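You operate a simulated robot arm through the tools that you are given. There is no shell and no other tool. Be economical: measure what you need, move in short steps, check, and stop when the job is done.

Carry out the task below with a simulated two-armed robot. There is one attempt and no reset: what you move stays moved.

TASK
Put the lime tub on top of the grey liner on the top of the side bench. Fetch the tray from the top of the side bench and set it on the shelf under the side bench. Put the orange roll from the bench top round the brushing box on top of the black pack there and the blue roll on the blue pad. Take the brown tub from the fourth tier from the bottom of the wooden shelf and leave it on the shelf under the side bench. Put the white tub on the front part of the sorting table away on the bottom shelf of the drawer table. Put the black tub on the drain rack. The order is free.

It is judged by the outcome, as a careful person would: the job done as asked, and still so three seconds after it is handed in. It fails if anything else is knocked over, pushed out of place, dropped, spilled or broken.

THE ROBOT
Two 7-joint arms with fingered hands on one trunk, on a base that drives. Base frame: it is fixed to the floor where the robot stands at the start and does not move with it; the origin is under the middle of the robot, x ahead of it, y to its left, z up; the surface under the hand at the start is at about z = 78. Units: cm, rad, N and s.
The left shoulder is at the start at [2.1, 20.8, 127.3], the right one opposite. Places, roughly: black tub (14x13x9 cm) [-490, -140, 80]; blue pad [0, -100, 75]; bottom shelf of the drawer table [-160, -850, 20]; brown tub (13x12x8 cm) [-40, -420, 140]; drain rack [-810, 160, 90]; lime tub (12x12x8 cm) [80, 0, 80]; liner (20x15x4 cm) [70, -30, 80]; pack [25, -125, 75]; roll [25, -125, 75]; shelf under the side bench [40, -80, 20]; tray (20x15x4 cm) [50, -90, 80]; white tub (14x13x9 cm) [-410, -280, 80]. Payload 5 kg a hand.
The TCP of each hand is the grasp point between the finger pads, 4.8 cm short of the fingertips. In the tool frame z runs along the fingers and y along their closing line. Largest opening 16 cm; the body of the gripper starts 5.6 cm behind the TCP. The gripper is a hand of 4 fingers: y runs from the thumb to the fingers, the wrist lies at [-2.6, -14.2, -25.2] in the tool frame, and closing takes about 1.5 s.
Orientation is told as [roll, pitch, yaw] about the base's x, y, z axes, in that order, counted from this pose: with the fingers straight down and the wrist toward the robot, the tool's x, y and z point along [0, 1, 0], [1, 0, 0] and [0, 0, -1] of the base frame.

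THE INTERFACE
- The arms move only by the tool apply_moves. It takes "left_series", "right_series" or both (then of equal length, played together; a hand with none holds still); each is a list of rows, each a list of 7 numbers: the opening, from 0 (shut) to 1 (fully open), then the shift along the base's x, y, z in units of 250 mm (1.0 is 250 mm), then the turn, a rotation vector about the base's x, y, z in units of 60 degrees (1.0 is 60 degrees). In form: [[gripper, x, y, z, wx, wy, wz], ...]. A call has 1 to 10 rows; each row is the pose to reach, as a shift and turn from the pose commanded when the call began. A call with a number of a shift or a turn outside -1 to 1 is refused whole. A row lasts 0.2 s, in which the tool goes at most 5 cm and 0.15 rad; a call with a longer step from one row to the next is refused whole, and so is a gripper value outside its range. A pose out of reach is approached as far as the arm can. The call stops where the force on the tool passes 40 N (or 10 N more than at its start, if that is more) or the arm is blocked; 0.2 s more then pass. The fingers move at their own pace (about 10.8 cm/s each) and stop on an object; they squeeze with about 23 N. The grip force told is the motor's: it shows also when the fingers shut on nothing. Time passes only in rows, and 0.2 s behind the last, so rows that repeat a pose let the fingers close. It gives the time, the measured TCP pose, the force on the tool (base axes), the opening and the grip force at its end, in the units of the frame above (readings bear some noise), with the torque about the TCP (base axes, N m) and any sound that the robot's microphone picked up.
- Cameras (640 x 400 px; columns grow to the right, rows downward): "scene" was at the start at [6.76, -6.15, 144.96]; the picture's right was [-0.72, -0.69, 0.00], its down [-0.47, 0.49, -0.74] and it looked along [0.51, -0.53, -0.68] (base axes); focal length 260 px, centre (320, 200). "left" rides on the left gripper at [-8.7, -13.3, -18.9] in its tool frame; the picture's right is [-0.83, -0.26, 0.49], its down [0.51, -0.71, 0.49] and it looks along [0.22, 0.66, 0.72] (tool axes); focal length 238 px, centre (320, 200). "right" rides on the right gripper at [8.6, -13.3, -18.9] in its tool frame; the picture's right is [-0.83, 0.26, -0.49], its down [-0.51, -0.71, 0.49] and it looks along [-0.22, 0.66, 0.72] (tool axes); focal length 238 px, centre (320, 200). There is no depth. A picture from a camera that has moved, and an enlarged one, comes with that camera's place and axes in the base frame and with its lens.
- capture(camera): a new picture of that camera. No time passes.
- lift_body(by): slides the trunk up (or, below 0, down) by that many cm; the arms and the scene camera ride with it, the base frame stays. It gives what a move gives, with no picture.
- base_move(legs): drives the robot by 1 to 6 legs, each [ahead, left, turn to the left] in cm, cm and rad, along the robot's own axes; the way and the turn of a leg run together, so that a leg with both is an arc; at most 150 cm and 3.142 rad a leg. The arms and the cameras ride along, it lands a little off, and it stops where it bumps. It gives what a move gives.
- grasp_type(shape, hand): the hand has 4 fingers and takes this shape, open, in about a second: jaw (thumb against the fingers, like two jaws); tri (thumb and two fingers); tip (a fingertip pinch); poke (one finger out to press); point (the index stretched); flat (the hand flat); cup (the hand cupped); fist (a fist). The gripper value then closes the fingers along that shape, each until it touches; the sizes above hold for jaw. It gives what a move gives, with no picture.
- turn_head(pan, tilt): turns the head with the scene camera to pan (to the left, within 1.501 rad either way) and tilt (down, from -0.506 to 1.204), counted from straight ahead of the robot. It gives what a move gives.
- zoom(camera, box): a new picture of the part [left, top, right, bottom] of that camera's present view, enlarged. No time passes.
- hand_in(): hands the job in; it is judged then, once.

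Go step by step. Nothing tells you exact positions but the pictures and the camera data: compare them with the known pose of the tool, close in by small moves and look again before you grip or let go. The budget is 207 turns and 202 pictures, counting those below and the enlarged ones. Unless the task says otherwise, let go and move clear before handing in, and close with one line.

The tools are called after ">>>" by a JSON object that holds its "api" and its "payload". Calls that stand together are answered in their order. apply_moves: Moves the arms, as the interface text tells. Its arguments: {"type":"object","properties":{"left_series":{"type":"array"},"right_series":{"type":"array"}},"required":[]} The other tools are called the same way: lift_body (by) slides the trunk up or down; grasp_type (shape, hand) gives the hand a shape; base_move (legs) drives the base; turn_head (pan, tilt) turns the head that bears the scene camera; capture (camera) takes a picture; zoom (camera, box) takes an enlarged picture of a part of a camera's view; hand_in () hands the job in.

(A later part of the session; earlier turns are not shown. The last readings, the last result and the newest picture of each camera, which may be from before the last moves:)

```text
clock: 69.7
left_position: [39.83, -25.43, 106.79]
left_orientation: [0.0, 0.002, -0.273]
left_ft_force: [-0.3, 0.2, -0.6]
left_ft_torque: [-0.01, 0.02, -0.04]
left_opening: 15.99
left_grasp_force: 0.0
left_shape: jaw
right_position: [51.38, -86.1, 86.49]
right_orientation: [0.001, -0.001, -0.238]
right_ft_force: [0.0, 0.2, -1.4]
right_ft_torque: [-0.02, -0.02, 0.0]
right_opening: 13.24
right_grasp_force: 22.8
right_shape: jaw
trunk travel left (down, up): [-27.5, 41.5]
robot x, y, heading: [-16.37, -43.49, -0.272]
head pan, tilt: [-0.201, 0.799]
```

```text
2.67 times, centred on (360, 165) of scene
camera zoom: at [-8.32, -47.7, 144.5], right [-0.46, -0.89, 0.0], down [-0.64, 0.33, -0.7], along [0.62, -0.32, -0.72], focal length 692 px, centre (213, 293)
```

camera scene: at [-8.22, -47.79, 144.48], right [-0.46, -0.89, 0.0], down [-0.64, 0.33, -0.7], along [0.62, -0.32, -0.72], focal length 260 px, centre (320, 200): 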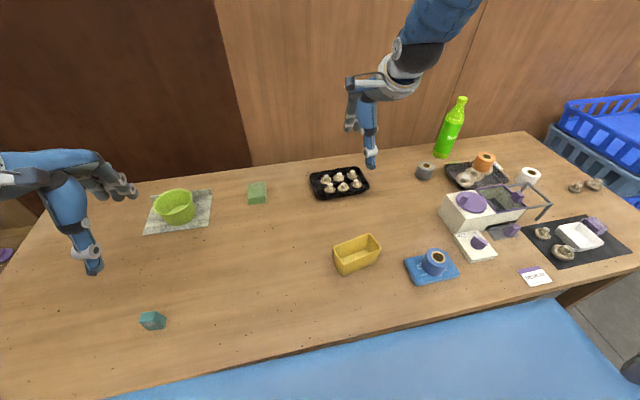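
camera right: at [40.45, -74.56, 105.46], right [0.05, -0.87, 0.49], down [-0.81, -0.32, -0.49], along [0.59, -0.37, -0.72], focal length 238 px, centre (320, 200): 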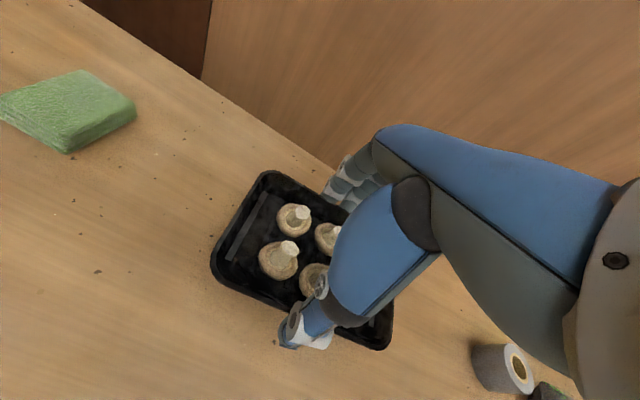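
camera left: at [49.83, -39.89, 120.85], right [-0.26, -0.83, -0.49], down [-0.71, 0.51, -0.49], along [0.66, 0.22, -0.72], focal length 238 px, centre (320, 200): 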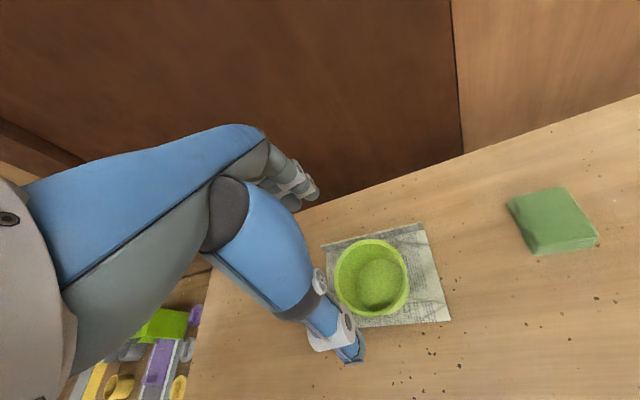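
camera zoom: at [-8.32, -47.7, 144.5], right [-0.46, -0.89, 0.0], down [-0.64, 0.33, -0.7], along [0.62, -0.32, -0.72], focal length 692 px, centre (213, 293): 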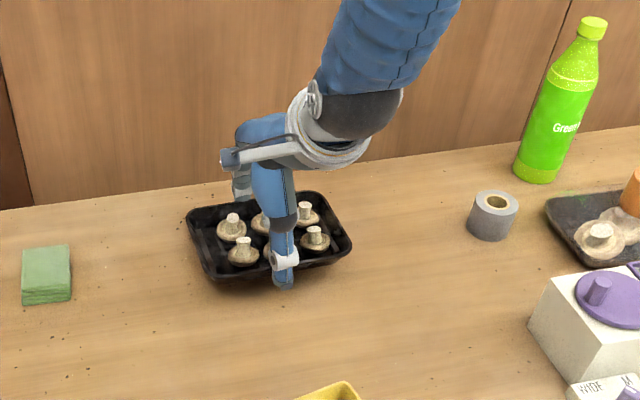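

The tray is level and rigid in the grip. I raise it, then retract it toward the robot.

>>> {"api": "apply_moves", "payload": {"right_series": [[0, 0, 0, 0.08, 0, 0, 0], [0, 0, 0, 0.18, 0, 0, 0], [0, 0, 0, 0.28, 0, 0, 0], [0, 0, 0, 0.38, 0, 0, 0], [0, -0.08, 0.02, 0.44, 0, 0, 0], [0, -0.2, 0.05, 0.48, 0, 0, 0], [0, -0.32, 0.09, 0.48, 0, 0, 0], [0, -0.44, 0.13, 0.48, 0, 0, 0], [0, -0.54, 0.16, 0.48, 0, 0, 0], [0, -0.6, 0.17, 0.48, 0, 0, 0]]}}

>>> {"api": "base_move", "payload": {"legs": [[-55, 0, 0]]}}

>>> {"api": "turn_head", "payload": {"pan": -0.2, "tilt": 0.7}}

>>> {"api": "capture", "payload": {"camera": "scene"}}

>>> {"api": "capture", "payload": {"camera": "right"}}

```text
clock: 71.9
left_position: [39.84, -25.43, 106.68]
left_orientation: [0.0, 0.0, -0.272]
left_ft_force: [-0.3, -0.6, 0.8]
left_ft_torque: [0.0, -0.04, 0.01]
left_opening: 16.0
left_grasp_force: 0.1
left_shape: jaw
right_position: [36.25, -82.03, 98.64]
right_orientation: [0.001, -0.004, -0.236]
right_ft_force: [-0.6, 0.6, -0.9]
right_ft_torque: [-0.03, -0.02, -0.04]
right_opening: 13.27
right_grasp_force: 22.5
right_shape: jaw
trunk travel left (down, up): [-27.5, 41.5]
robot x, y, heading: [-16.77, -43.93, -0.277]
head pan, tilt: [-0.201, 0.799]
```

```text
clock: 75.0
left_position: [-12.37, -11.07, 106.97]
left_orientation: [0.0, -0.001, -0.277]
left_ft_force: [-0.3, -1.5, 0.3]
left_ft_torque: [-0.03, -0.05, 0.0]
left_opening: 15.96
left_grasp_force: 0.1
left_shape: jaw
right_position: [-16.16, -67.49, 98.55]
right_orientation: [0.003, -0.005, -0.246]
right_ft_force: [-0.1, 0.4, -0.6]
right_ft_torque: [0.04, -0.07, -0.01]
right_opening: 13.2
right_grasp_force: 23.3
right_shape: jaw
trunk travel left (down, up): [-27.5, 41.5]
robot x, y, heading: [-68.33, -28.74, -0.281]
head pan, tilt: [-0.201, 0.799]
```

```text
clock: 75.7
left_position: [-12.21, -11.06, 106.79]
left_orientation: [0.0, -0.001, -0.28]
left_ft_force: [0.3, -0.2, 0.0]
left_ft_torque: [0.02, 0.02, 0.03]
left_opening: 15.99
left_grasp_force: 0.0
left_shape: jaw
right_position: [-16.18, -67.44, 98.59]
right_orientation: [0.001, -0.002, -0.245]
right_ft_force: [1.1, -0.3, -2.5]
right_ft_torque: [0.01, -0.01, 0.04]
right_opening: 13.25
right_grasp_force: 22.8
right_shape: jaw
trunk travel left (down, up): [-27.5, 41.5]
robot x, y, heading: [-68.95, -28.73, -0.282]
head pan, tilt: [-0.201, 0.7]
```

```text
137 pictures are left
camera scene: at [-60.19, -33.12, 145.32], right [-0.46, -0.89, 0.0], down [-0.57, 0.3, -0.76], along [0.68, -0.35, -0.64], focal length 260 px, centre (320, 200)
```

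scene: 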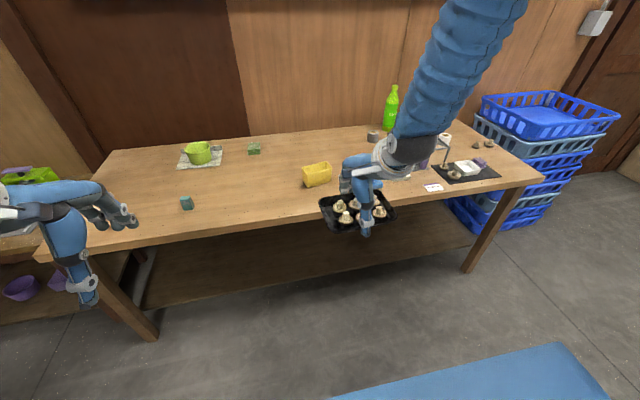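

```text
136 pictures are left
camera right: at [-27.01, -55.87, 117.56], right [0.05, -0.87, 0.49], down [-0.81, -0.32, -0.49], along [0.59, -0.37, -0.72], focal length 238 px, centre (320, 200)
```

right: 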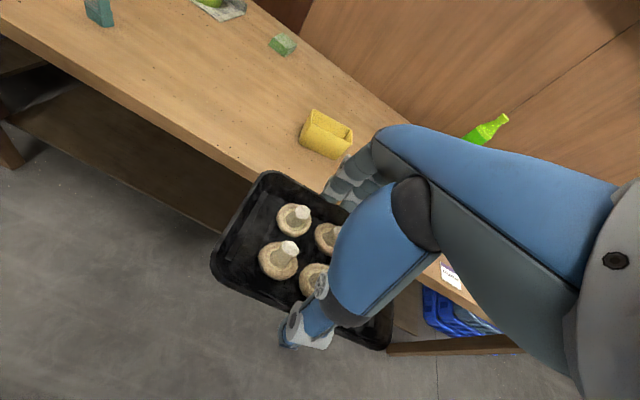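

The tray is clear of the bench. I look at the shelf area beneath before lowering.

>>> {"api": "zoom", "payload": {"camera": "scene", "box": [80, 180, 520, 350]}}

>>> {"api": "zoom", "payload": {"camera": "right", "box": [0, 60, 260, 320]}}

```text
1.45 times, centred on (300, 265) of scene
camera zoom: at [-60.19, -33.12, 145.32], right [-0.46, -0.89, 0.0], down [-0.57, 0.3, -0.76], along [0.68, -0.35, -0.64], focal length 377 px, centre (349, 106)
```

zoom: 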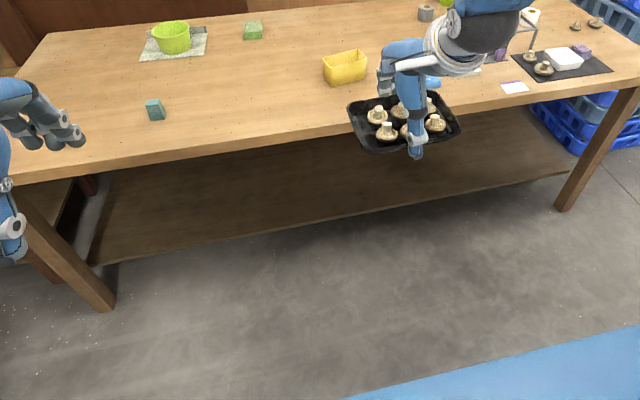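

```text
1.54 times, centred on (130, 190) of right
camera zoom: at [-27.01, -55.87, 117.56], right [0.05, -0.87, 0.49], down [-0.81, -0.32, -0.49], along [0.59, -0.37, -0.72], focal length 367 px, centre (612, 215)
```

zoom: 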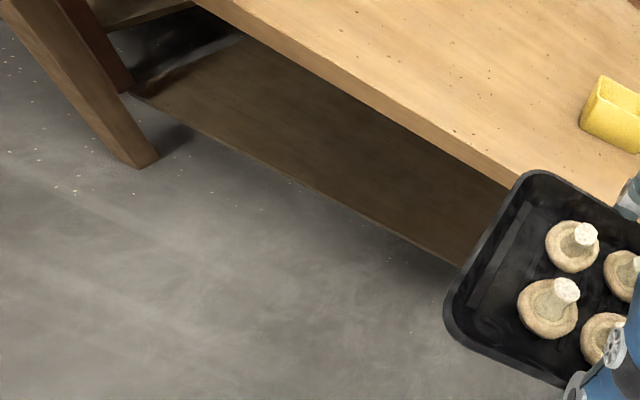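

The shelf is empty; its front edge is about 12 cm behind the bench edge. I raise the left hand, then lower the trunk and the tray.

>>> {"api": "apply_moves", "payload": {"left_series": [[1, 0, 0, 0.15, 0, 0, 0], [1, 0, 0, 0.3, 0, 0, 0], [1, 0, 0, 0.45, 0, 0, 0], [1, 0, 0, 0.6, 0, 0, 0], [1, 0, 0, 0.75, 0, 0, 0], [1, 0, 0, 0.9, 0, 0, 0]]}}

>>> {"api": "lift_body", "payload": {"by": -27}}

>>> {"api": "apply_moves", "payload": {"right_series": [[0, 0, 0, -0.08, 0, 0, 0], [0, 0, 0, -0.2, 0, 0, 0], [0, 0, 0, -0.32, 0, 0, 0], [0, 0, 0, -0.44, 0, 0, 0], [0, 0, 0, -0.56, 0, 0, 0], [0, 0, 0, -0.68, 0, 0, 0], [0, 0, 0, -0.8, 0, 0, 0], [0, 0, 0, -0.9, 0, 0, 0], [0, 0, 0, -0.98, 0, 0, 0]]}}

>>> {"api": "capture", "payload": {"camera": "scene"}}

```text
clock: 77.1
left_position: [-11.83, -11.16, 109.79]
left_orientation: [0.001, -0.017, -0.277]
left_ft_force: [1.6, -0.3, -0.3]
left_ft_torque: [-0.02, 0.04, 0.01]
left_opening: 15.99
left_grasp_force: 0.0
left_shape: jaw
left hand out of reach, approached as far as the arm can: row 1, 2, 3, 4, 5, 6
right_position: [-16.18, -67.54, 98.58]
right_orientation: [0.002, -0.001, -0.245]
right_ft_force: [-0.4, -0.7, -1.6]
right_ft_torque: [0.05, -0.04, 0.01]
right_opening: 13.23
right_grasp_force: 22.6
right_shape: jaw
trunk travel left (down, up): [-27.5, 41.5]
robot x, y, heading: [-68.67, -28.73, -0.282]
head pan, tilt: [-0.201, 0.7]
```

```text
clock: 79.8
left_position: [-11.66, -11.04, 82.82]
left_orientation: [0.001, -0.019, -0.277]
left_ft_force: [-2.3, -0.1, -1.2]
left_ft_torque: [-0.01, -0.01, 0.02]
left_opening: 16.0
left_grasp_force: 0.1
left_shape: jaw
right_position: [-16.27, -67.39, 71.75]
right_orientation: [0.002, -0.002, -0.245]
right_ft_force: [-0.1, -0.3, -2.0]
right_ft_torque: [0.04, -0.01, 0.05]
right_opening: 13.22
right_grasp_force: 22.9
right_shape: jaw
trunk travel left (down, up): [-0.5, 68.5]
robot x, y, heading: [-68.63, -28.97, -0.277]
head pan, tilt: [-0.201, 0.7]
```

```text
clock: 81.8
left_position: [-11.68, -11.03, 82.71]
left_orientation: [0.001, -0.017, -0.278]
left_ft_force: [-0.9, 0.1, -0.1]
left_ft_torque: [0.03, 0.03, -0.02]
left_opening: 16.02
left_grasp_force: 0.1
left_shape: jaw
right_position: [-15.99, -67.5, 47.16]
right_orientation: [0.003, -0.003, -0.245]
right_ft_force: [0.8, -0.9, -1.7]
right_ft_torque: [0.01, 0.03, 0.02]
right_opening: 13.23
right_grasp_force: 23.0
right_shape: jaw
trunk travel left (down, up): [-0.5, 68.5]
robot x, y, heading: [-68.68, -29.0, -0.277]
head pan, tilt: [-0.201, 0.7]
```

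```text
133 pictures are left
camera scene: at [-60.21, -33.13, 118.32], right [-0.46, -0.89, 0.0], down [-0.57, 0.3, -0.76], along [0.68, -0.35, -0.64], focal length 260 px, centre (320, 200)
```

scene: 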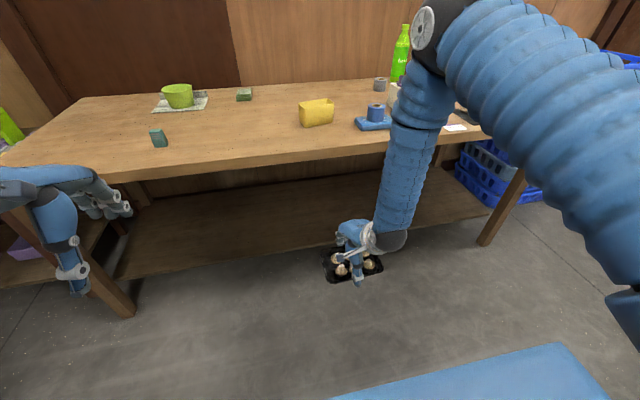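

The left hand hangs too low for driving forward, so I swing it out to the left and back first.

>>> {"api": "apply_moves", "payload": {"left_series": [[1, -0.11, 0.12, 0, 0, 0, 0.1], [1, -0.22, 0.24, 0, 0, 0, 0.2], [1, -0.33, 0.36, 0, 0, 0, 0.3], [1, -0.44, 0.48, 0, 0, 0, 0.4], [1, -0.55, 0.6, 0, 0, 0, 0.5], [1, -0.66, 0.72, 0, 0, 0, 0.6], [1, -0.77, 0.84, 0, 0, 0, 0.7], [1, -0.88, 0.95, 0, 0, 0, 0.8], [1, -0.98, 1.0, 0, 0, 0, 0.85]]}}

>>> {"api": "apply_moves", "payload": {"right_series": [[0, 0, 0, -0.08, 0, 0, 0], [0, 0, 0, -0.2, 0, 0, 0], [0, 0, 0, -0.32, 0, 0, 0], [0, 0, 0, -0.44, 0, 0, 0], [0, 0, 0, -0.53, 0, 0, 0]]}}

>>> {"api": "turn_head", "payload": {"pan": -0.2, "tilt": 0.9}}

>>> {"api": "capture", "payload": {"camera": "scene"}}

>>> {"api": "capture", "payload": {"camera": "right"}}

```text
clock: 83.8
left_position: [-26.29, 26.36, 91.32]
left_orientation: [-0.001, -0.002, 0.609]
left_ft_force: [-0.8, 0.9, -0.7]
left_ft_torque: [-0.11, -0.1, -0.03]
left_opening: 15.99
left_grasp_force: 0.1
left_shape: jaw
left hand out of reach, approached as far as the arm can: row 1, 2, 3, 4, 5, 6, 7, 8, 9
right_position: [-16.17, -67.6, 47.25]
right_orientation: [0.001, -0.003, -0.244]
right_ft_force: [-0.6, 0.9, -1.2]
right_ft_torque: [0.02, -0.02, 0.03]
right_opening: 13.23
right_grasp_force: 22.6
right_shape: jaw
trunk travel left (down, up): [-0.5, 68.5]
robot x, y, heading: [-68.56, -28.88, -0.278]
head pan, tilt: [-0.201, 0.7]
```

```text
clock: 85.0
left_position: [-26.15, 26.26, 91.48]
left_orientation: [0.0, -0.003, 0.609]
left_ft_force: [-0.2, -0.2, -0.4]
left_ft_torque: [0.03, 0.04, 0.0]
left_opening: 16.0
left_grasp_force: 0.0
left_shape: jaw
right_position: [-16.18, -67.52, 33.92]
right_orientation: [0.0, -0.002, -0.243]
right_ft_force: [0.9, 0.4, -0.9]
right_ft_torque: [0.03, 0.04, -0.01]
right_opening: 13.24
right_grasp_force: 23.3
right_shape: jaw
trunk travel left (down, up): [-0.5, 68.5]
robot x, y, heading: [-68.77, -28.62, -0.278]
head pan, tilt: [-0.201, 0.7]
```

```text
clock: 85.8
left_position: [-26.3, 26.34, 91.41]
left_orientation: [0.001, -0.002, 0.608]
left_ft_force: [0.4, -0.7, 0.4]
left_ft_torque: [-0.02, 0.0, 0.01]
left_opening: 15.98
left_grasp_force: 0.1
left_shape: jaw
right_position: [-16.15, -67.46, 33.96]
right_orientation: [0.001, -0.001, -0.245]
right_ft_force: [0.2, 0.4, -2.2]
right_ft_torque: [0.03, -0.01, 0.03]
right_opening: 13.23
right_grasp_force: 23.2
right_shape: jaw
trunk travel left (down, up): [-0.5, 68.5]
robot x, y, heading: [-68.66, -28.82, -0.283]
head pan, tilt: [-0.201, 0.901]
```

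```text
132 pictures are left
camera scene: at [-61.07, -32.67, 116.71], right [-0.46, -0.89, 0.0], down [-0.69, 0.36, -0.62], along [0.55, -0.29, -0.78], focal length 260 px, centre (320, 200)
```

scene: 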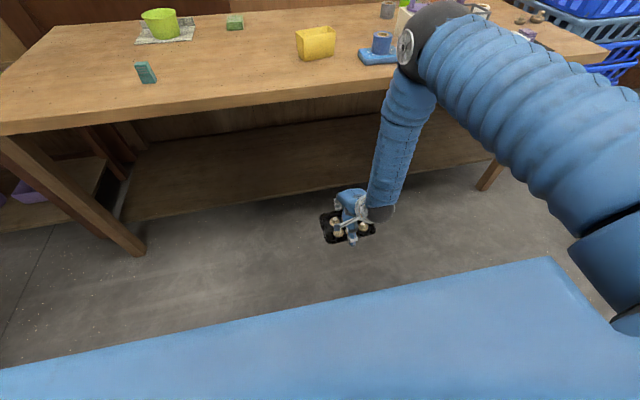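

```text
131 pictures are left
camera right: at [-27.04, -55.93, 52.93], right [0.05, -0.87, 0.49], down [-0.81, -0.32, -0.49], along [0.59, -0.37, -0.72], focal length 238 px, centre (320, 200)
```

right: 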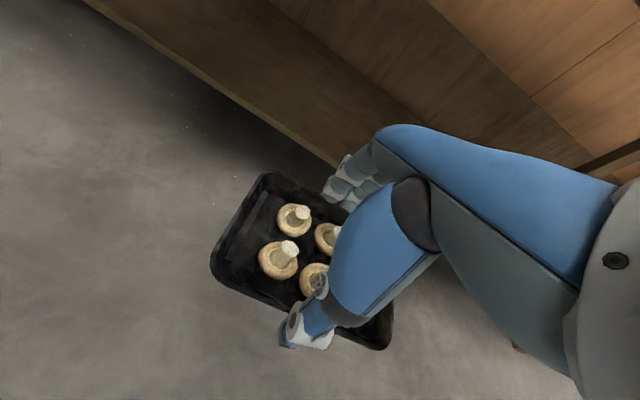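

The forearm is nearly vertical, so driving in like this would hit the bench edge. I back off and stretch the arm ahead so the elbow stays behind the edge.

>>> {"api": "base_move", "payload": {"legs": [[-22, 0, 0]]}}

>>> {"api": "apply_moves", "payload": {"right_series": [[0, 0.1, -0.03, 0, 0, 0, 0], [0, 0.22, -0.065, 0, 0, 0, 0], [0, 0.34, -0.1, 0, 0, 0, 0], [0, 0.46, -0.135, 0, 0, 0, 0], [0, 0.58, -0.17, 0, 0, 0, 0], [0, 0.68, -0.2, 0, 0, 0, 0], [0, 0.77, -0.225, 0, 0, 0, 0]]}}

>>> {"api": "capture", "payload": {"camera": "scene"}}

>>> {"api": "capture", "payload": {"camera": "right"}}

```text
clock: 87.4
left_position: [-47.37, 32.39, 91.43]
left_orientation: [0.001, -0.002, 0.606]
left_ft_force: [0.2, 0.6, 0.2]
left_ft_torque: [-0.02, -0.04, -0.01]
left_opening: 16.0
left_grasp_force: 0.1
left_shape: jaw
right_position: [-37.63, -61.58, 33.94]
right_orientation: [0.002, -0.003, -0.248]
right_ft_force: [0.3, 0.1, -1.5]
right_ft_torque: [-0.01, -0.03, -0.02]
right_opening: 13.24
right_grasp_force: 22.8
right_shape: jaw
trunk travel left (down, up): [-0.5, 68.5]
robot x, y, heading: [-89.79, -22.29, -0.286]
head pan, tilt: [-0.201, 0.901]
```

```text
clock: 89.0
left_position: [-47.21, 32.18, 91.42]
left_orientation: [0.0, 0.0, 0.605]
left_ft_force: [-0.5, 0.1, -0.4]
left_ft_torque: [-0.01, 0.0, -0.01]
left_opening: 15.96
left_grasp_force: 0.1
left_shape: jaw
right_position: [-18.31, -67.16, 33.9]
right_orientation: [0.001, -0.001, -0.248]
right_ft_force: [-0.8, -0.1, -1.7]
right_ft_torque: [0.02, -0.14, -0.04]
right_opening: 13.22
right_grasp_force: 22.9
right_shape: jaw
trunk travel left (down, up): [-0.5, 68.5]
robot x, y, heading: [-89.76, -22.64, -0.286]
head pan, tilt: [-0.201, 0.901]
```

```text
130 pictures are left
camera scene: at [-82.28, -26.56, 116.71], right [-0.47, -0.88, 0.0], down [-0.69, 0.36, -0.62], along [0.55, -0.29, -0.78], focal length 260 px, centre (320, 200)
```

scene: 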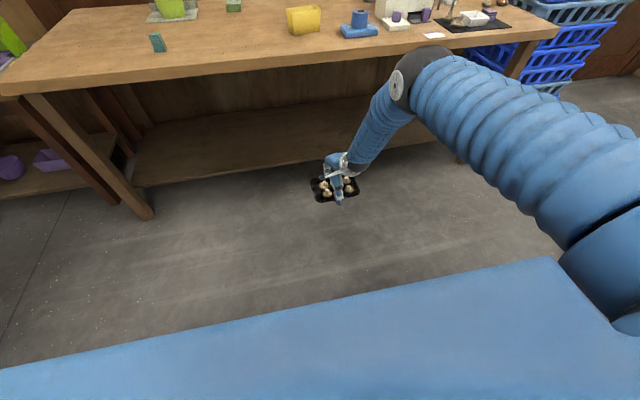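

```text
129 pictures are left
camera right: at [-29.1, -55.48, 52.77], right [0.05, -0.87, 0.48], down [-0.81, -0.32, -0.49], along [0.58, -0.37, -0.72], focal length 238 px, centre (320, 200)
```

right: 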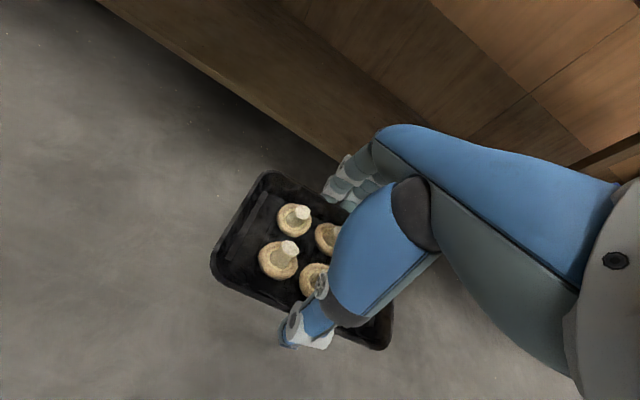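

I stretch the arm a further 6 cm and lower to 30, keeping the tray bottom a few cm above the shelf level.

>>> {"api": "apply_moves", "payload": {"right_series": [[0, 0.08, -0.022, -0.04, 0, 0, 0], [0, 0.16, -0.044, -0.08, 0, 0, 0], [0, 0.231, -0.066, -0.12, 0, 0, 0], [0, 0.231, -0.066, -0.15, 0, 0, 0]]}}

>>> {"api": "capture", "payload": {"camera": "scene"}}

>>> {"api": "capture", "payload": {"camera": "left"}}

```text
clock: 90.0
left_position: [-47.18, 32.13, 91.4]
left_orientation: [0.001, -0.002, 0.606]
left_ft_force: [-0.8, -0.5, 0.1]
left_ft_torque: [-0.02, 0.03, 0.01]
left_opening: 15.97
left_grasp_force: 0.0
left_shape: jaw
right_position: [-12.41, -68.8, 30.04]
right_orientation: [0.002, -0.003, -0.249]
right_ft_force: [0.4, -1.1, -0.7]
right_ft_torque: [0.03, 0.06, 0.03]
right_opening: 13.2
right_grasp_force: 23.4
right_shape: jaw
trunk travel left (down, up): [-0.5, 68.5]
robot x, y, heading: [-89.93, -22.38, -0.287]
head pan, tilt: [-0.201, 0.901]
```

```text
128 pictures are left
camera scene: at [-82.27, -26.57, 116.71], right [-0.47, -0.89, 0.0], down [-0.69, 0.36, -0.62], along [0.55, -0.29, -0.78], focal length 260 px, centre (320, 200)
```

scene: 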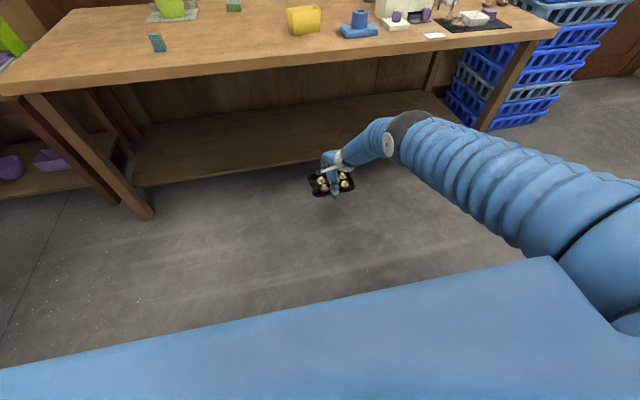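

```text
127 pictures are left
camera left: at [-53.24, 17.63, 110.26], right [0.26, -0.83, -0.49], down [-0.87, 0.01, -0.49], along [0.42, 0.55, -0.72], focal length 238 px, centre (320, 200)
```

left: 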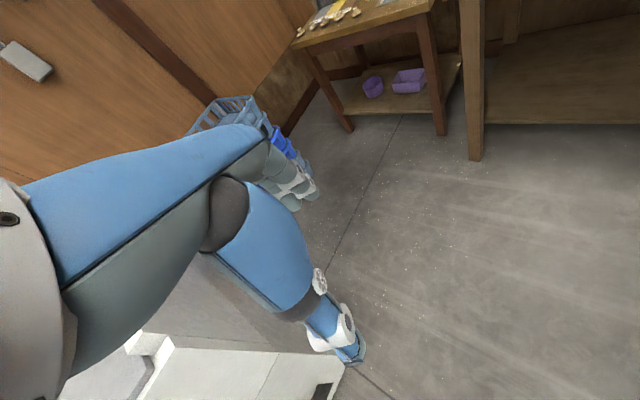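

The arm is nearly straight now and will clear the edge. I drive ahead 20 cm, then check.

>>> {"api": "base_move", "payload": {"legs": [[20, 0, 0]]}}

>>> {"api": "capture", "payload": {"camera": "scene"}}

>>> {"api": "capture", "payload": {"camera": "right"}}

```text
clock: 91.6
left_position: [-28.19, 26.93, 91.47]
left_orientation: [0.002, -0.002, 0.612]
left_ft_force: [0.7, 0.3, 0.5]
left_ft_torque: [0.04, 0.06, 0.02]
left_opening: 15.97
left_grasp_force: 0.0
left_shape: jaw
right_position: [7.12, -73.99, 29.95]
right_orientation: [0.001, -0.002, -0.243]
right_ft_force: [0.2, -0.6, -1.8]
right_ft_torque: [0.01, -0.04, -0.01]
right_opening: 13.22
right_grasp_force: 22.5
right_shape: jaw
trunk travel left (down, up): [-0.5, 68.5]
robot x, y, heading: [-70.52, -28.16, -0.282]
head pan, tilt: [-0.201, 0.901]
```

```text
126 pictures are left
camera scene: at [-62.88, -32.12, 116.7], right [-0.46, -0.89, 0.0], down [-0.7, 0.36, -0.62], along [0.55, -0.29, -0.78], focal length 260 px, centre (320, 200)
```

scene: 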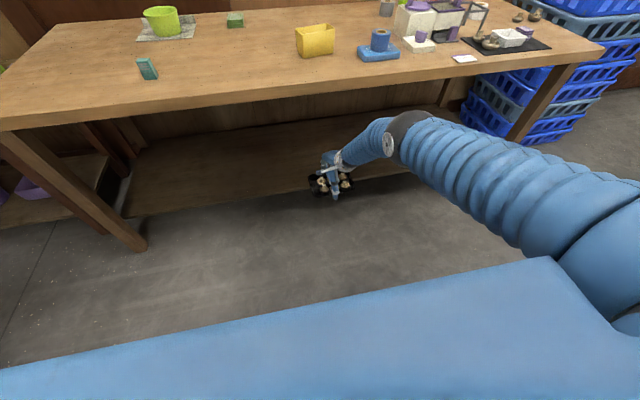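

```text
125 pictures are left
camera right: at [-3.79, -62.37, 48.99], right [0.05, -0.87, 0.48], down [-0.81, -0.32, -0.49], along [0.59, -0.37, -0.72], focal length 238 px, centre (320, 200)
```

right: 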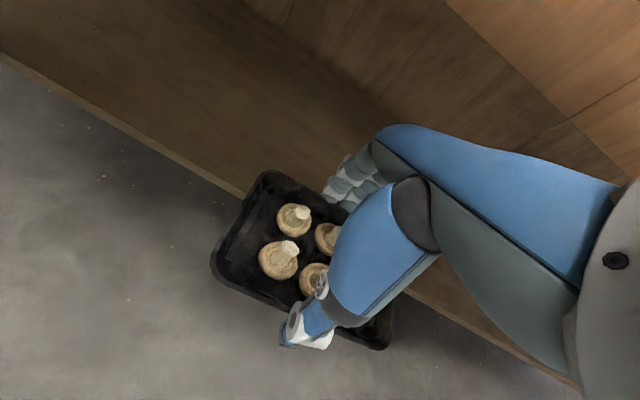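

The shelf seems lower or deeper than assumed. I zoom on its front edge to get its height.

>>> {"api": "zoom", "payload": {"camera": "right", "box": [0, 40, 260, 220]}}

>>> {"api": "zoom", "payload": {"camera": "scene", "box": [100, 80, 480, 280]}}

```text
2.22 times, centred on (130, 130) of right
camera zoom: at [-3.79, -62.37, 48.99], right [0.05, -0.87, 0.48], down [-0.81, -0.32, -0.49], along [0.59, -0.37, -0.72], focal length 530 px, centre (742, 356)
```

zoom: 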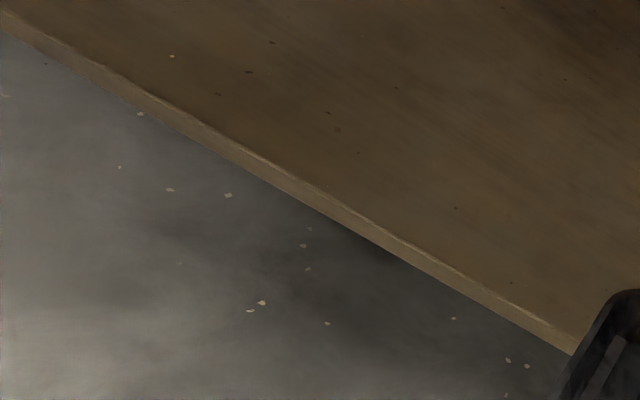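

```text
1.68 times, centred on (290, 180) of scene
camera zoom: at [-62.88, -32.12, 116.7], right [-0.46, -0.89, 0.0], down [-0.7, 0.36, -0.62], along [0.55, -0.29, -0.78], focal length 437 px, centre (370, 234)
```

zoom: 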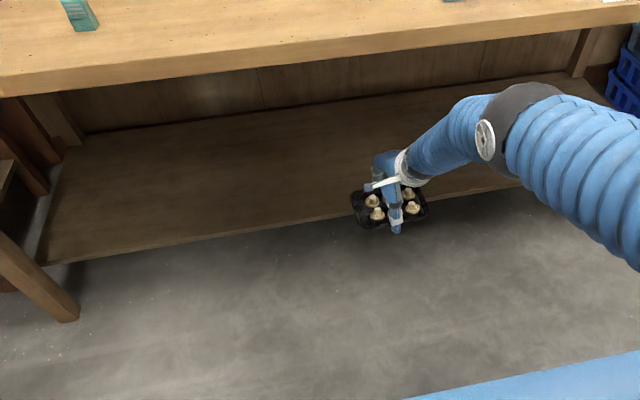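

The shelf top is somewhere at z=16–20. I extend the arm 3.5 cm more and drive 15.5 cm in.

>>> {"api": "apply_moves", "payload": {"right_series": [[0, 0.07, -0.02, 0, 0, 0, 0], [0, 0.135, -0.038, 0, 0, 0, 0]]}}

>>> {"api": "base_move", "payload": {"legs": [[15.5, 0, 0]]}}

>>> {"api": "capture", "payload": {"camera": "scene"}}

>>> {"api": "capture", "payload": {"camera": "right"}}

```text
clock: 92.2
left_position: [-28.21, 27.08, 91.36]
left_orientation: [0.002, -0.001, 0.611]
left_ft_force: [-1.7, 1.2, -0.3]
left_ft_torque: [-0.11, -0.02, -0.05]
left_opening: 15.97
left_grasp_force: 0.1
left_shape: jaw
right_position: [9.62, -74.66, 30.36]
right_orientation: [0.001, -0.005, -0.242]
right_ft_force: [0.3, 0.4, 1.1]
right_ft_torque: [-0.01, 0.07, 0.02]
right_opening: 13.23
right_grasp_force: 22.9
right_shape: jaw
right hand out of reach, approached as far as the arm can: row 2
trunk travel left (down, up): [-0.5, 68.5]
robot x, y, heading: [-70.79, -28.01, -0.274]
head pan, tilt: [-0.201, 0.901]
```

```text
clock: 93.6
left_position: [-13.37, 22.74, 91.44]
left_orientation: [0.001, -0.002, 0.613]
left_ft_force: [0.1, -0.5, 0.0]
left_ft_torque: [0.02, 0.04, 0.0]
left_opening: 15.98
left_grasp_force: 0.0
left_shape: jaw
right_position: [24.51, -78.59, 30.08]
right_orientation: [-0.001, 0.0, -0.241]
right_ft_force: [0.4, -0.1, -2.4]
right_ft_torque: [0.01, -0.04, -0.02]
right_opening: 13.21
right_grasp_force: 22.8
right_shape: jaw
trunk travel left (down, up): [-0.5, 68.5]
robot x, y, heading: [-55.89, -32.62, -0.276]
head pan, tilt: [-0.201, 0.901]
```

```text
122 pictures are left
camera scene: at [-47.98, -36.33, 116.7], right [-0.46, -0.89, 0.0], down [-0.7, 0.36, -0.62], along [0.55, -0.28, -0.78], focal length 260 px, centre (320, 200)
```

scene: 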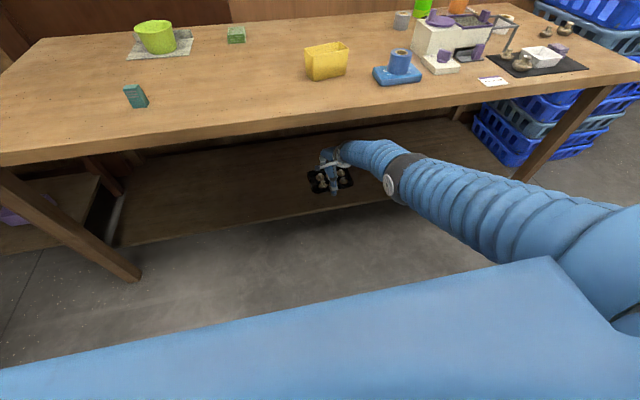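

```text
121 pictures are left
camera right: at [13.57, -67.06, 48.95], right [0.05, -0.87, 0.48], down [-0.81, -0.32, -0.49], along [0.59, -0.37, -0.72], focal length 238 px, centre (320, 200)
```

right: 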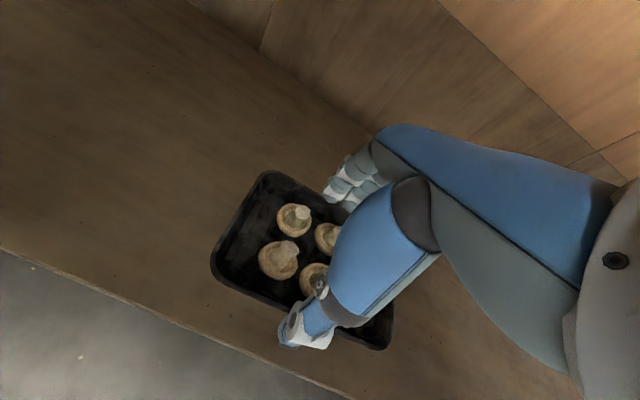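

The tray is over the shelf with about 5 cm margin at the front. I lower in small steps until contact.

>>> {"api": "apply_moves", "payload": {"right_series": [[0, -0.02, 0.006, -0.03, 0, 0, 0], [0, -0.04, 0.011, -0.06, 0, 0, 0], [0, -0.06, 0.017, -0.09, 0, 0, 0], [0, -0.06, 0.017, -0.12, 0, 0, 0], [0, -0.06, 0.017, -0.14, 0, 0, 0], [0, -0.06, 0.017, -0.16, 0, 0, 0]]}}

>>> {"api": "capture", "payload": {"camera": "right"}}

>>> {"api": "zoom", "payload": {"camera": "scene", "box": [200, 100, 440, 250]}}

```text
clock: 95.0
left_position: [-13.45, 22.82, 91.37]
left_orientation: [0.0, -0.001, 0.613]
left_ft_force: [0.6, 0.2, 0.2]
left_ft_torque: [0.0, 0.01, -0.03]
left_opening: 16.01
left_grasp_force: 0.1
left_shape: jaw
right_position: [22.57, -78.07, 27.06]
right_orientation: [0.003, 0.0, -0.241]
right_ft_force: [-0.3, -0.8, -0.6]
right_ft_torque: [0.03, -0.02, -0.01]
right_opening: 13.19
right_grasp_force: 23.5
right_shape: jaw
right hand out of reach, approached as far as the arm can: row 4, 5, 6
trunk travel left (down, up): [-0.5, 68.5]
robot x, y, heading: [-55.9, -32.37, -0.273]
head pan, tilt: [-0.201, 0.901]
```

```text
120 pictures are left
camera right: at [11.77, -66.41, 46.13], right [0.05, -0.87, 0.48], down [-0.81, -0.32, -0.49], along [0.59, -0.37, -0.72], focal length 238 px, centre (320, 200)
```

right: 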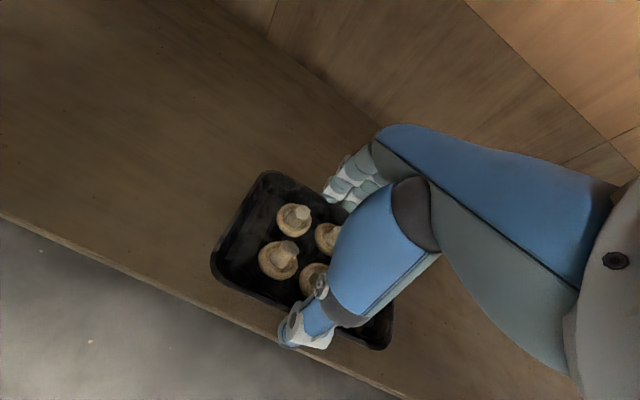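

```text
2.67 times, centred on (320, 175) of scene
camera zoom: at [-48.05, -36.3, 116.71], right [-0.46, -0.89, 0.0], down [-0.7, 0.36, -0.62], along [0.55, -0.28, -0.78], focal length 692 px, centre (320, 267)
```

zoom: 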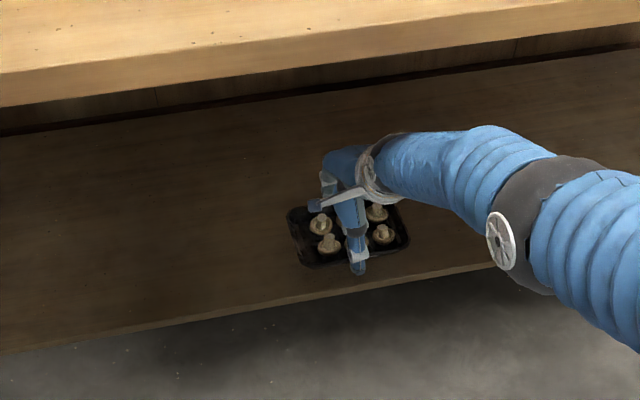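

No contact yet and the arm is at its limit. I drive 6 cm further in, then lower while retracting the arm.

>>> {"api": "base_move", "payload": {"legs": [[7, 0, 0]]}}

>>> {"api": "apply_moves", "payload": {"right_series": [[0, -0.05, 0.014, 0, 0, 0, 0], [0, -0.1, 0.028, -0.02, 0, 0, 0], [0, -0.14, 0.04, -0.04, 0, 0, 0], [0, -0.14, 0.04, -0.06, 0, 0, 0], [0, -0.14, 0.04, -0.08, 0, 0, 0], [0, -0.14, 0.04, -0.1, 0, 0, 0], [0, -0.14, 0.04, -0.12, 0, 0, 0], [0, -0.14, 0.04, -0.14, 0, 0, 0], [0, -0.14, 0.04, -0.16, 0, 0, 0]]}}

>>> {"api": "capture", "payload": {"camera": "right"}}

>>> {"api": "zoom", "payload": {"camera": "scene", "box": [200, 100, 440, 250]}}

```text
clock: 96.0
left_position: [-6.66, 20.83, 91.32]
left_orientation: [0.002, 0.0, 0.614]
left_ft_force: [1.8, 0.0, 0.7]
left_ft_torque: [0.0, 0.11, -0.02]
left_opening: 15.99
left_grasp_force: 0.1
left_shape: jaw
right_position: [29.39, -79.81, 27.03]
right_orientation: [0.002, 0.002, -0.24]
right_ft_force: [-0.5, -0.2, -3.3]
right_ft_torque: [0.02, -0.06, -0.02]
right_opening: 13.2
right_grasp_force: 23.6
right_shape: jaw
trunk travel left (down, up): [-0.5, 68.5]
robot x, y, heading: [-48.74, -34.2, -0.275]
head pan, tilt: [-0.201, 0.901]
```

```text
clock: 98.0
left_position: [-6.8, 21.09, 91.33]
left_orientation: [0.0, -0.002, 0.612]
left_ft_force: [0.9, 0.0, 0.3]
left_ft_torque: [0.01, 0.0, 0.0]
left_opening: 16.0
left_grasp_force: 0.1
left_shape: jaw
right_position: [26.07, -78.93, 23.48]
right_orientation: [0.001, -0.003, -0.241]
right_ft_force: [-3.8, 0.5, 17.5]
right_ft_torque: [0.36, 1.24, -0.03]
right_opening: 13.06
right_grasp_force: 23.0
right_shape: jaw
trunk travel left (down, up): [-0.5, 68.5]
robot x, y, heading: [-48.85, -34.65, -0.272]
head pan, tilt: [-0.201, 0.901]
```

```text
118 pictures are left
camera right: at [15.12, -67.34, 42.35], right [0.05, -0.87, 0.49], down [-0.81, -0.32, -0.49], along [0.59, -0.37, -0.72], focal length 238 px, centre (320, 200)
```

right: 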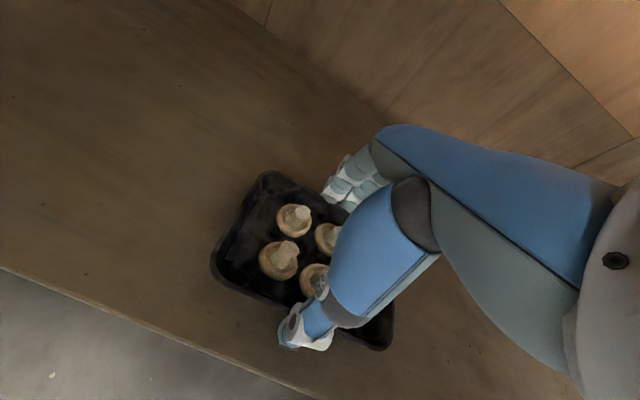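

```text
2.67 times, centred on (320, 175) of scene
camera zoom: at [-41.41, -38.15, 116.74], right [-0.46, -0.89, 0.0], down [-0.7, 0.36, -0.62], along [0.55, -0.29, -0.78], focal length 692 px, centre (320, 267)
```

zoom: 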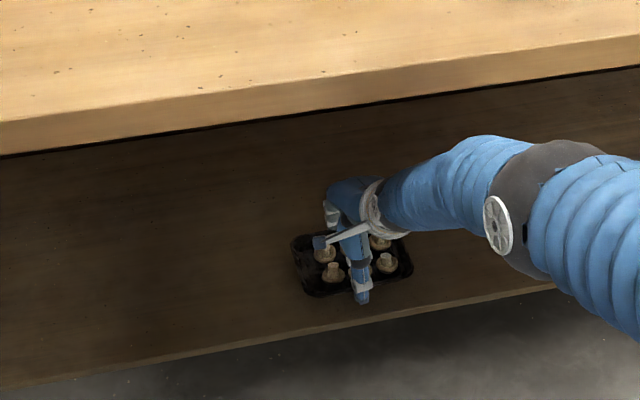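

Contact with the shelf (17 N). I ease, open fully and lift the hand straight up.

>>> {"api": "apply_moves", "payload": {"right_series": [[0, 0, 0, 0.012, 0, 0, 0], [0.85, 0, 0, 0.012, 0, 0, 0], [0.95, 0, 0, 0.012, 0, 0, 0], [1, 0, 0, 0.012, 0, 0, 0], [1, 0, 0, 0.012, 0, 0, 0], [1, 0, 0, 0.06, 0, 0, 0], [1, 0, 0, 0.14, 0, 0, 0], [1, 0, 0, 0.26, 0, 0, 0], [1, 0, 0, 0.38, 0, 0, 0], [1, -0.1, 0.03, 0.46, 0, 0, 0]]}}

>>> {"api": "capture", "payload": {"camera": "right"}}

>>> {"api": "capture", "payload": {"camera": "scene"}}

```text
clock: 100.4
left_position: [-6.81, 20.85, 91.71]
left_orientation: [-0.001, -0.002, 0.611]
left_ft_force: [-0.4, 1.1, -0.7]
left_ft_torque: [-0.07, -0.02, -0.03]
left_opening: 15.98
left_grasp_force: 0.0
left_shape: jaw
right_position: [17.2, -76.8, 28.27]
right_orientation: [0.004, 0.09, -0.243]
right_ft_force: [0.2, -0.1, -0.2]
right_ft_torque: [0.07, 0.01, -0.01]
right_opening: 15.99
right_grasp_force: 0.0
right_shape: jaw
trunk travel left (down, up): [-0.5, 68.5]
robot x, y, heading: [-49.14, -34.56, -0.282]
head pan, tilt: [-0.201, 0.901]
stopped in row 10 (right hand): the arm was blocked; the commanded pose is now the measured one
```

```text
116 pictures are left
camera right: at [8.07, -65.61, 48.39], right [0.09, -0.88, 0.46], down [-0.85, -0.31, -0.43], along [0.52, -0.35, -0.78], focal length 238 px, centre (320, 200)
```

right: 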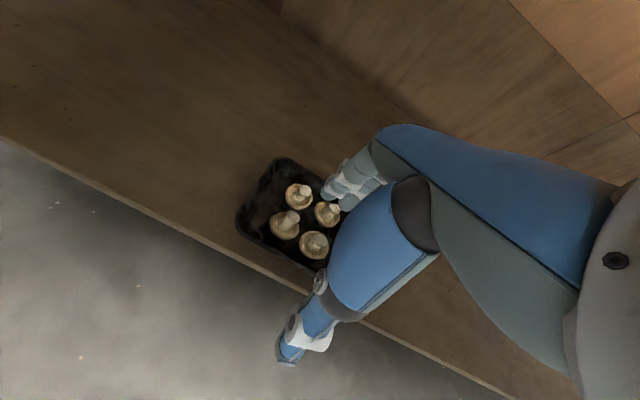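

```text
115 pictures are left
camera scene: at [-41.5, -38.15, 116.9], right [-0.46, -0.89, 0.0], down [-0.7, 0.36, -0.62], along [0.55, -0.29, -0.78], focal length 260 px, centre (320, 200)
```

scene: 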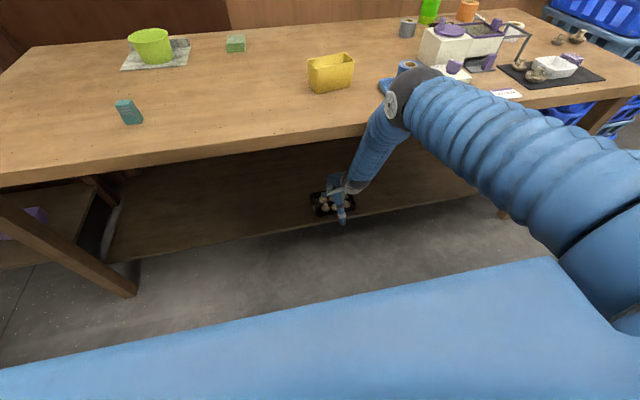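

The tray sits well on the shelf, but the rising elbow touched the bench edge and the hand is still low. I tilt the hand (raising the far fingers, lowering the wrist) to free it without touching the mushrooms.

>>> {"api": "apply_moves", "payload": {"right_series": [[1, 0, 0, 0.01, -0.031, -0.107, 0], [1, 0, 0, 0.02, -0.062, -0.215, 0], [1, 0, 0, 0.03, -0.092, -0.322, 0]]}}

>>> {"api": "capture", "payload": {"camera": "right"}}

>>> {"api": "zoom", "payload": {"camera": "scene", "box": [240, 40, 480, 250]}}

```text
clock: 101.2
left_position: [-6.69, 20.79, 91.49]
left_orientation: [0.0, 0.0, 0.611]
left_ft_force: [0.6, 0.3, -0.1]
left_ft_torque: [0.01, -0.01, 0.04]
left_opening: 15.99
left_grasp_force: 0.1
left_shape: jaw
right_position: [17.43, -76.81, 28.94]
right_orientation: [-0.008, -0.262, -0.244]
right_ft_force: [1.4, 0.2, 0.6]
right_ft_torque: [0.0, 0.05, 0.01]
right_opening: 15.97
right_grasp_force: 0.0
right_shape: jaw
trunk travel left (down, up): [-0.5, 68.5]
robot x, y, heading: [-49.15, -34.19, -0.277]
head pan, tilt: [-0.201, 0.901]
```

```text
114 pictures are left
camera right: at [2.33, -64.0, 43.78], right [-0.08, -0.84, 0.54], down [-0.66, -0.36, -0.66], along [0.74, -0.41, -0.52], focal length 238 px, centre (320, 200)
```

right: 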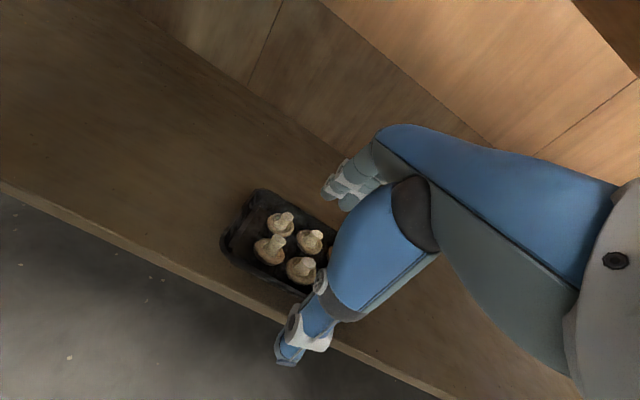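

```text
1.90 times, centred on (360, 145) of scene
camera zoom: at [-41.45, -38.22, 116.71], right [-0.46, -0.89, 0.0], down [-0.7, 0.36, -0.62], along [0.55, -0.29, -0.78], focal length 494 px, centre (244, 305)
```

zoom: 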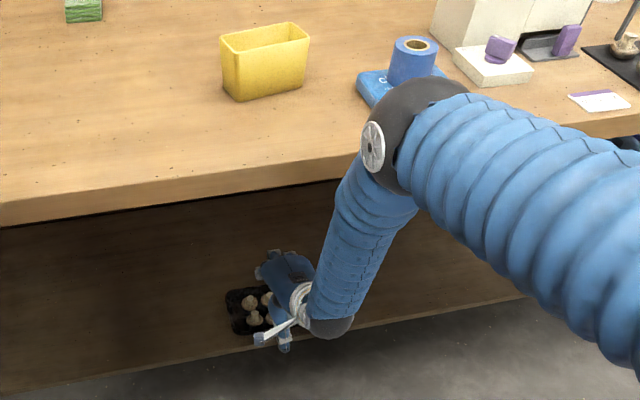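

The fingertips now clear the mushrooms by about 3 cm and the forearm is free. I back straight out.

>>> {"api": "base_move", "payload": {"legs": [[-35, 0, 0]]}}

>>> {"api": "capture", "payload": {"camera": "right"}}

>>> {"api": "capture", "payload": {"camera": "scene"}}

```text
clock: 103.5
left_position: [-40.33, 30.36, 91.47]
left_orientation: [0.0, 0.0, 0.612]
left_ft_force: [-0.5, 1.1, -0.1]
left_ft_torque: [-0.03, -0.04, -0.01]
left_opening: 15.98
left_grasp_force: 0.1
left_shape: jaw
right_position: [-16.07, -67.17, 28.99]
right_orientation: [-0.008, -0.262, -0.244]
right_ft_force: [-0.1, 0.3, 0.5]
right_ft_torque: [0.01, 0.02, 0.02]
right_opening: 15.99
right_grasp_force: 0.1
right_shape: jaw
trunk travel left (down, up): [-0.5, 68.5]
robot x, y, heading: [-82.75, -24.8, -0.279]
head pan, tilt: [-0.201, 0.901]
```

```text
112 pictures are left
camera right: at [-31.18, -54.39, 43.79], right [-0.08, -0.84, 0.54], down [-0.66, -0.36, -0.65], along [0.74, -0.41, -0.53], focal length 238 px, centre (320, 200)
```

right: 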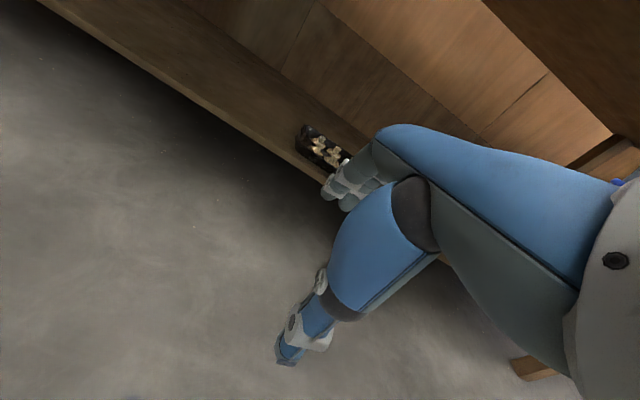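

```text
111 pictures are left
camera scene: at [-74.99, -28.63, 116.72], right [-0.46, -0.89, 0.0], down [-0.7, 0.36, -0.62], along [0.55, -0.29, -0.78], focal length 260 px, centre (320, 200)
```

scene: 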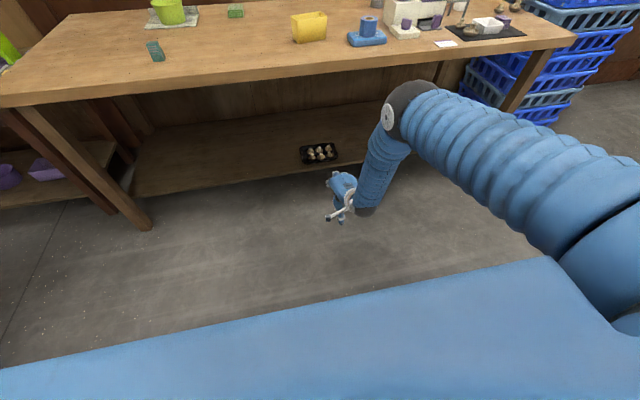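

The tray with all mushrooms is on the shelf. I back off, raise the trunk and fold the arms into a travel pose.

>>> {"api": "base_move", "payload": {"legs": [[-25, 0, 0]]}}

>>> {"api": "lift_body", "payload": {"by": 27}}

>>> {"api": "apply_moves", "payload": {"right_series": [[1, -0.1, 0.03, 0.15, 0.035, 0.12, 0], [1, -0.2, 0.06, 0.3, 0.069, 0.24, 0], [1, -0.2, 0.06, 0.48, 0.069, 0.24, 0], [1, -0.2, 0.06, 0.66, 0.069, 0.24, 0], [1, -0.2, 0.06, 0.84, 0.069, 0.24, 0], [1, -0.2, 0.06, 1.0, 0.069, 0.24, 0]], "left_series": [[1, 0.06, -0.12, -0.05, 0, 0, -0.12], [1, 0.12, -0.24, -0.1, 0, 0, -0.24], [1, 0.18, -0.36, -0.15, 0, 0, -0.36], [1, 0.24, -0.48, -0.2, 0, 0, -0.48], [1, 0.3, -0.54, -0.25, 0, 0, -0.6], [1, 0.3, -0.6, -0.3, 0, 0, -0.7]]}}

>>> {"api": "turn_head", "payload": {"pan": -1.3, "tilt": 0.2}}

>>> {"api": "capture", "payload": {"camera": "scene"}}

```text
clock: 105.3
left_position: [-64.45, 37.35, 91.45]
left_orientation: [0.0, -0.003, 0.61]
left_ft_force: [0.1, 1.0, 0.5]
left_ft_torque: [0.0, -0.03, -0.01]
left_opening: 16.0
left_grasp_force: 0.0
left_shape: jaw
right_position: [-40.47, -60.32, 28.98]
right_orientation: [-0.007, -0.261, -0.243]
right_ft_force: [-0.6, 0.3, 1.1]
right_ft_torque: [-0.04, -0.02, 0.03]
right_opening: 15.99
right_grasp_force: 0.0
right_shape: jaw
trunk travel left (down, up): [-0.5, 68.5]
robot x, y, heading: [-106.58, -17.75, -0.285]
head pan, tilt: [-0.201, 0.901]
```

```text
clock: 108.1
left_position: [-64.36, 37.22, 118.48]
left_orientation: [0.001, -0.001, 0.611]
left_ft_force: [0.3, -0.4, 0.3]
left_ft_torque: [-0.01, 0.02, 0.0]
left_opening: 16.0
left_grasp_force: 0.0
left_shape: jaw
right_position: [-40.34, -60.19, 55.96]
right_orientation: [-0.007, -0.263, -0.242]
right_ft_force: [-0.9, 0.1, -0.4]
right_ft_torque: [0.04, -0.03, 0.04]
right_opening: 15.98
right_grasp_force: 0.0
right_shape: jaw
trunk travel left (down, up): [-27.5, 41.5]
robot x, y, heading: [-106.78, -17.98, -0.284]
head pan, tilt: [-0.201, 0.901]
```

```text
clock: 109.5
left_position: [-56.3, 22.59, 110.9]
left_orientation: [-0.003, -0.001, -0.125]
left_ft_force: [0.2, -0.3, 0.7]
left_ft_torque: [-0.04, -0.05, -0.02]
left_opening: 15.99
left_grasp_force: 0.0
left_shape: jaw
left hand out of reach, approached as far as the arm can: row 1, 2, 3, 4, 5, 6
right_position: [-45.54, -58.69, 81.06]
right_orientation: [0.003, 0.002, -0.245]
right_ft_force: [-0.8, 0.2, -1.2]
right_ft_torque: [-0.11, -0.17, -0.03]
right_opening: 15.98
right_grasp_force: 0.0
right_shape: jaw
trunk travel left (down, up): [-27.5, 41.5]
robot x, y, heading: [-107.13, -17.83, -0.28]
head pan, tilt: [-0.201, 0.901]
```

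```text
clock: 110.8
left_position: [-56.24, 22.63, 110.9]
left_orientation: [-0.002, 0.002, -0.124]
left_ft_force: [-0.5, 0.2, -0.3]
left_ft_torque: [-0.01, -0.04, -0.02]
left_opening: 15.98
left_grasp_force: 0.0
left_shape: jaw
right_position: [-45.29, -58.86, 80.99]
right_orientation: [0.001, 0.001, -0.245]
right_ft_force: [-0.2, -0.1, -1.0]
right_ft_torque: [0.01, 0.01, 0.01]
right_opening: 16.02
right_grasp_force: 0.0
right_shape: jaw
trunk travel left (down, up): [-27.5, 41.5]
robot x, y, heading: [-106.78, -17.64, -0.276]
head pan, tilt: [-1.3, 0.201]
```

```text
110 pictures are left
camera scene: at [-106.01, -27.53, 149.86], right [-1.0, 0.01, 0.0], down [0.0, 0.2, -0.98], along [-0.01, -0.98, -0.2], focal length 260 px, centre (320, 200)
```

scene: 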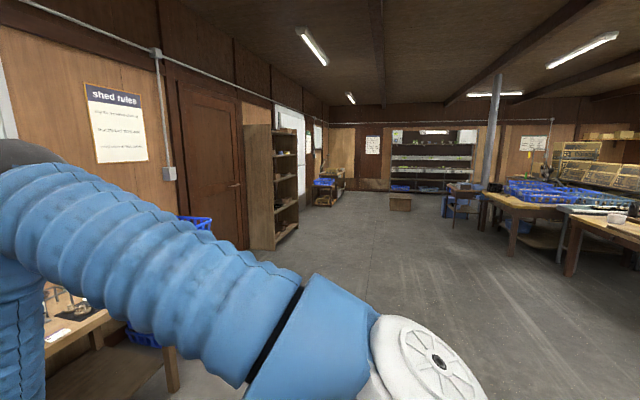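

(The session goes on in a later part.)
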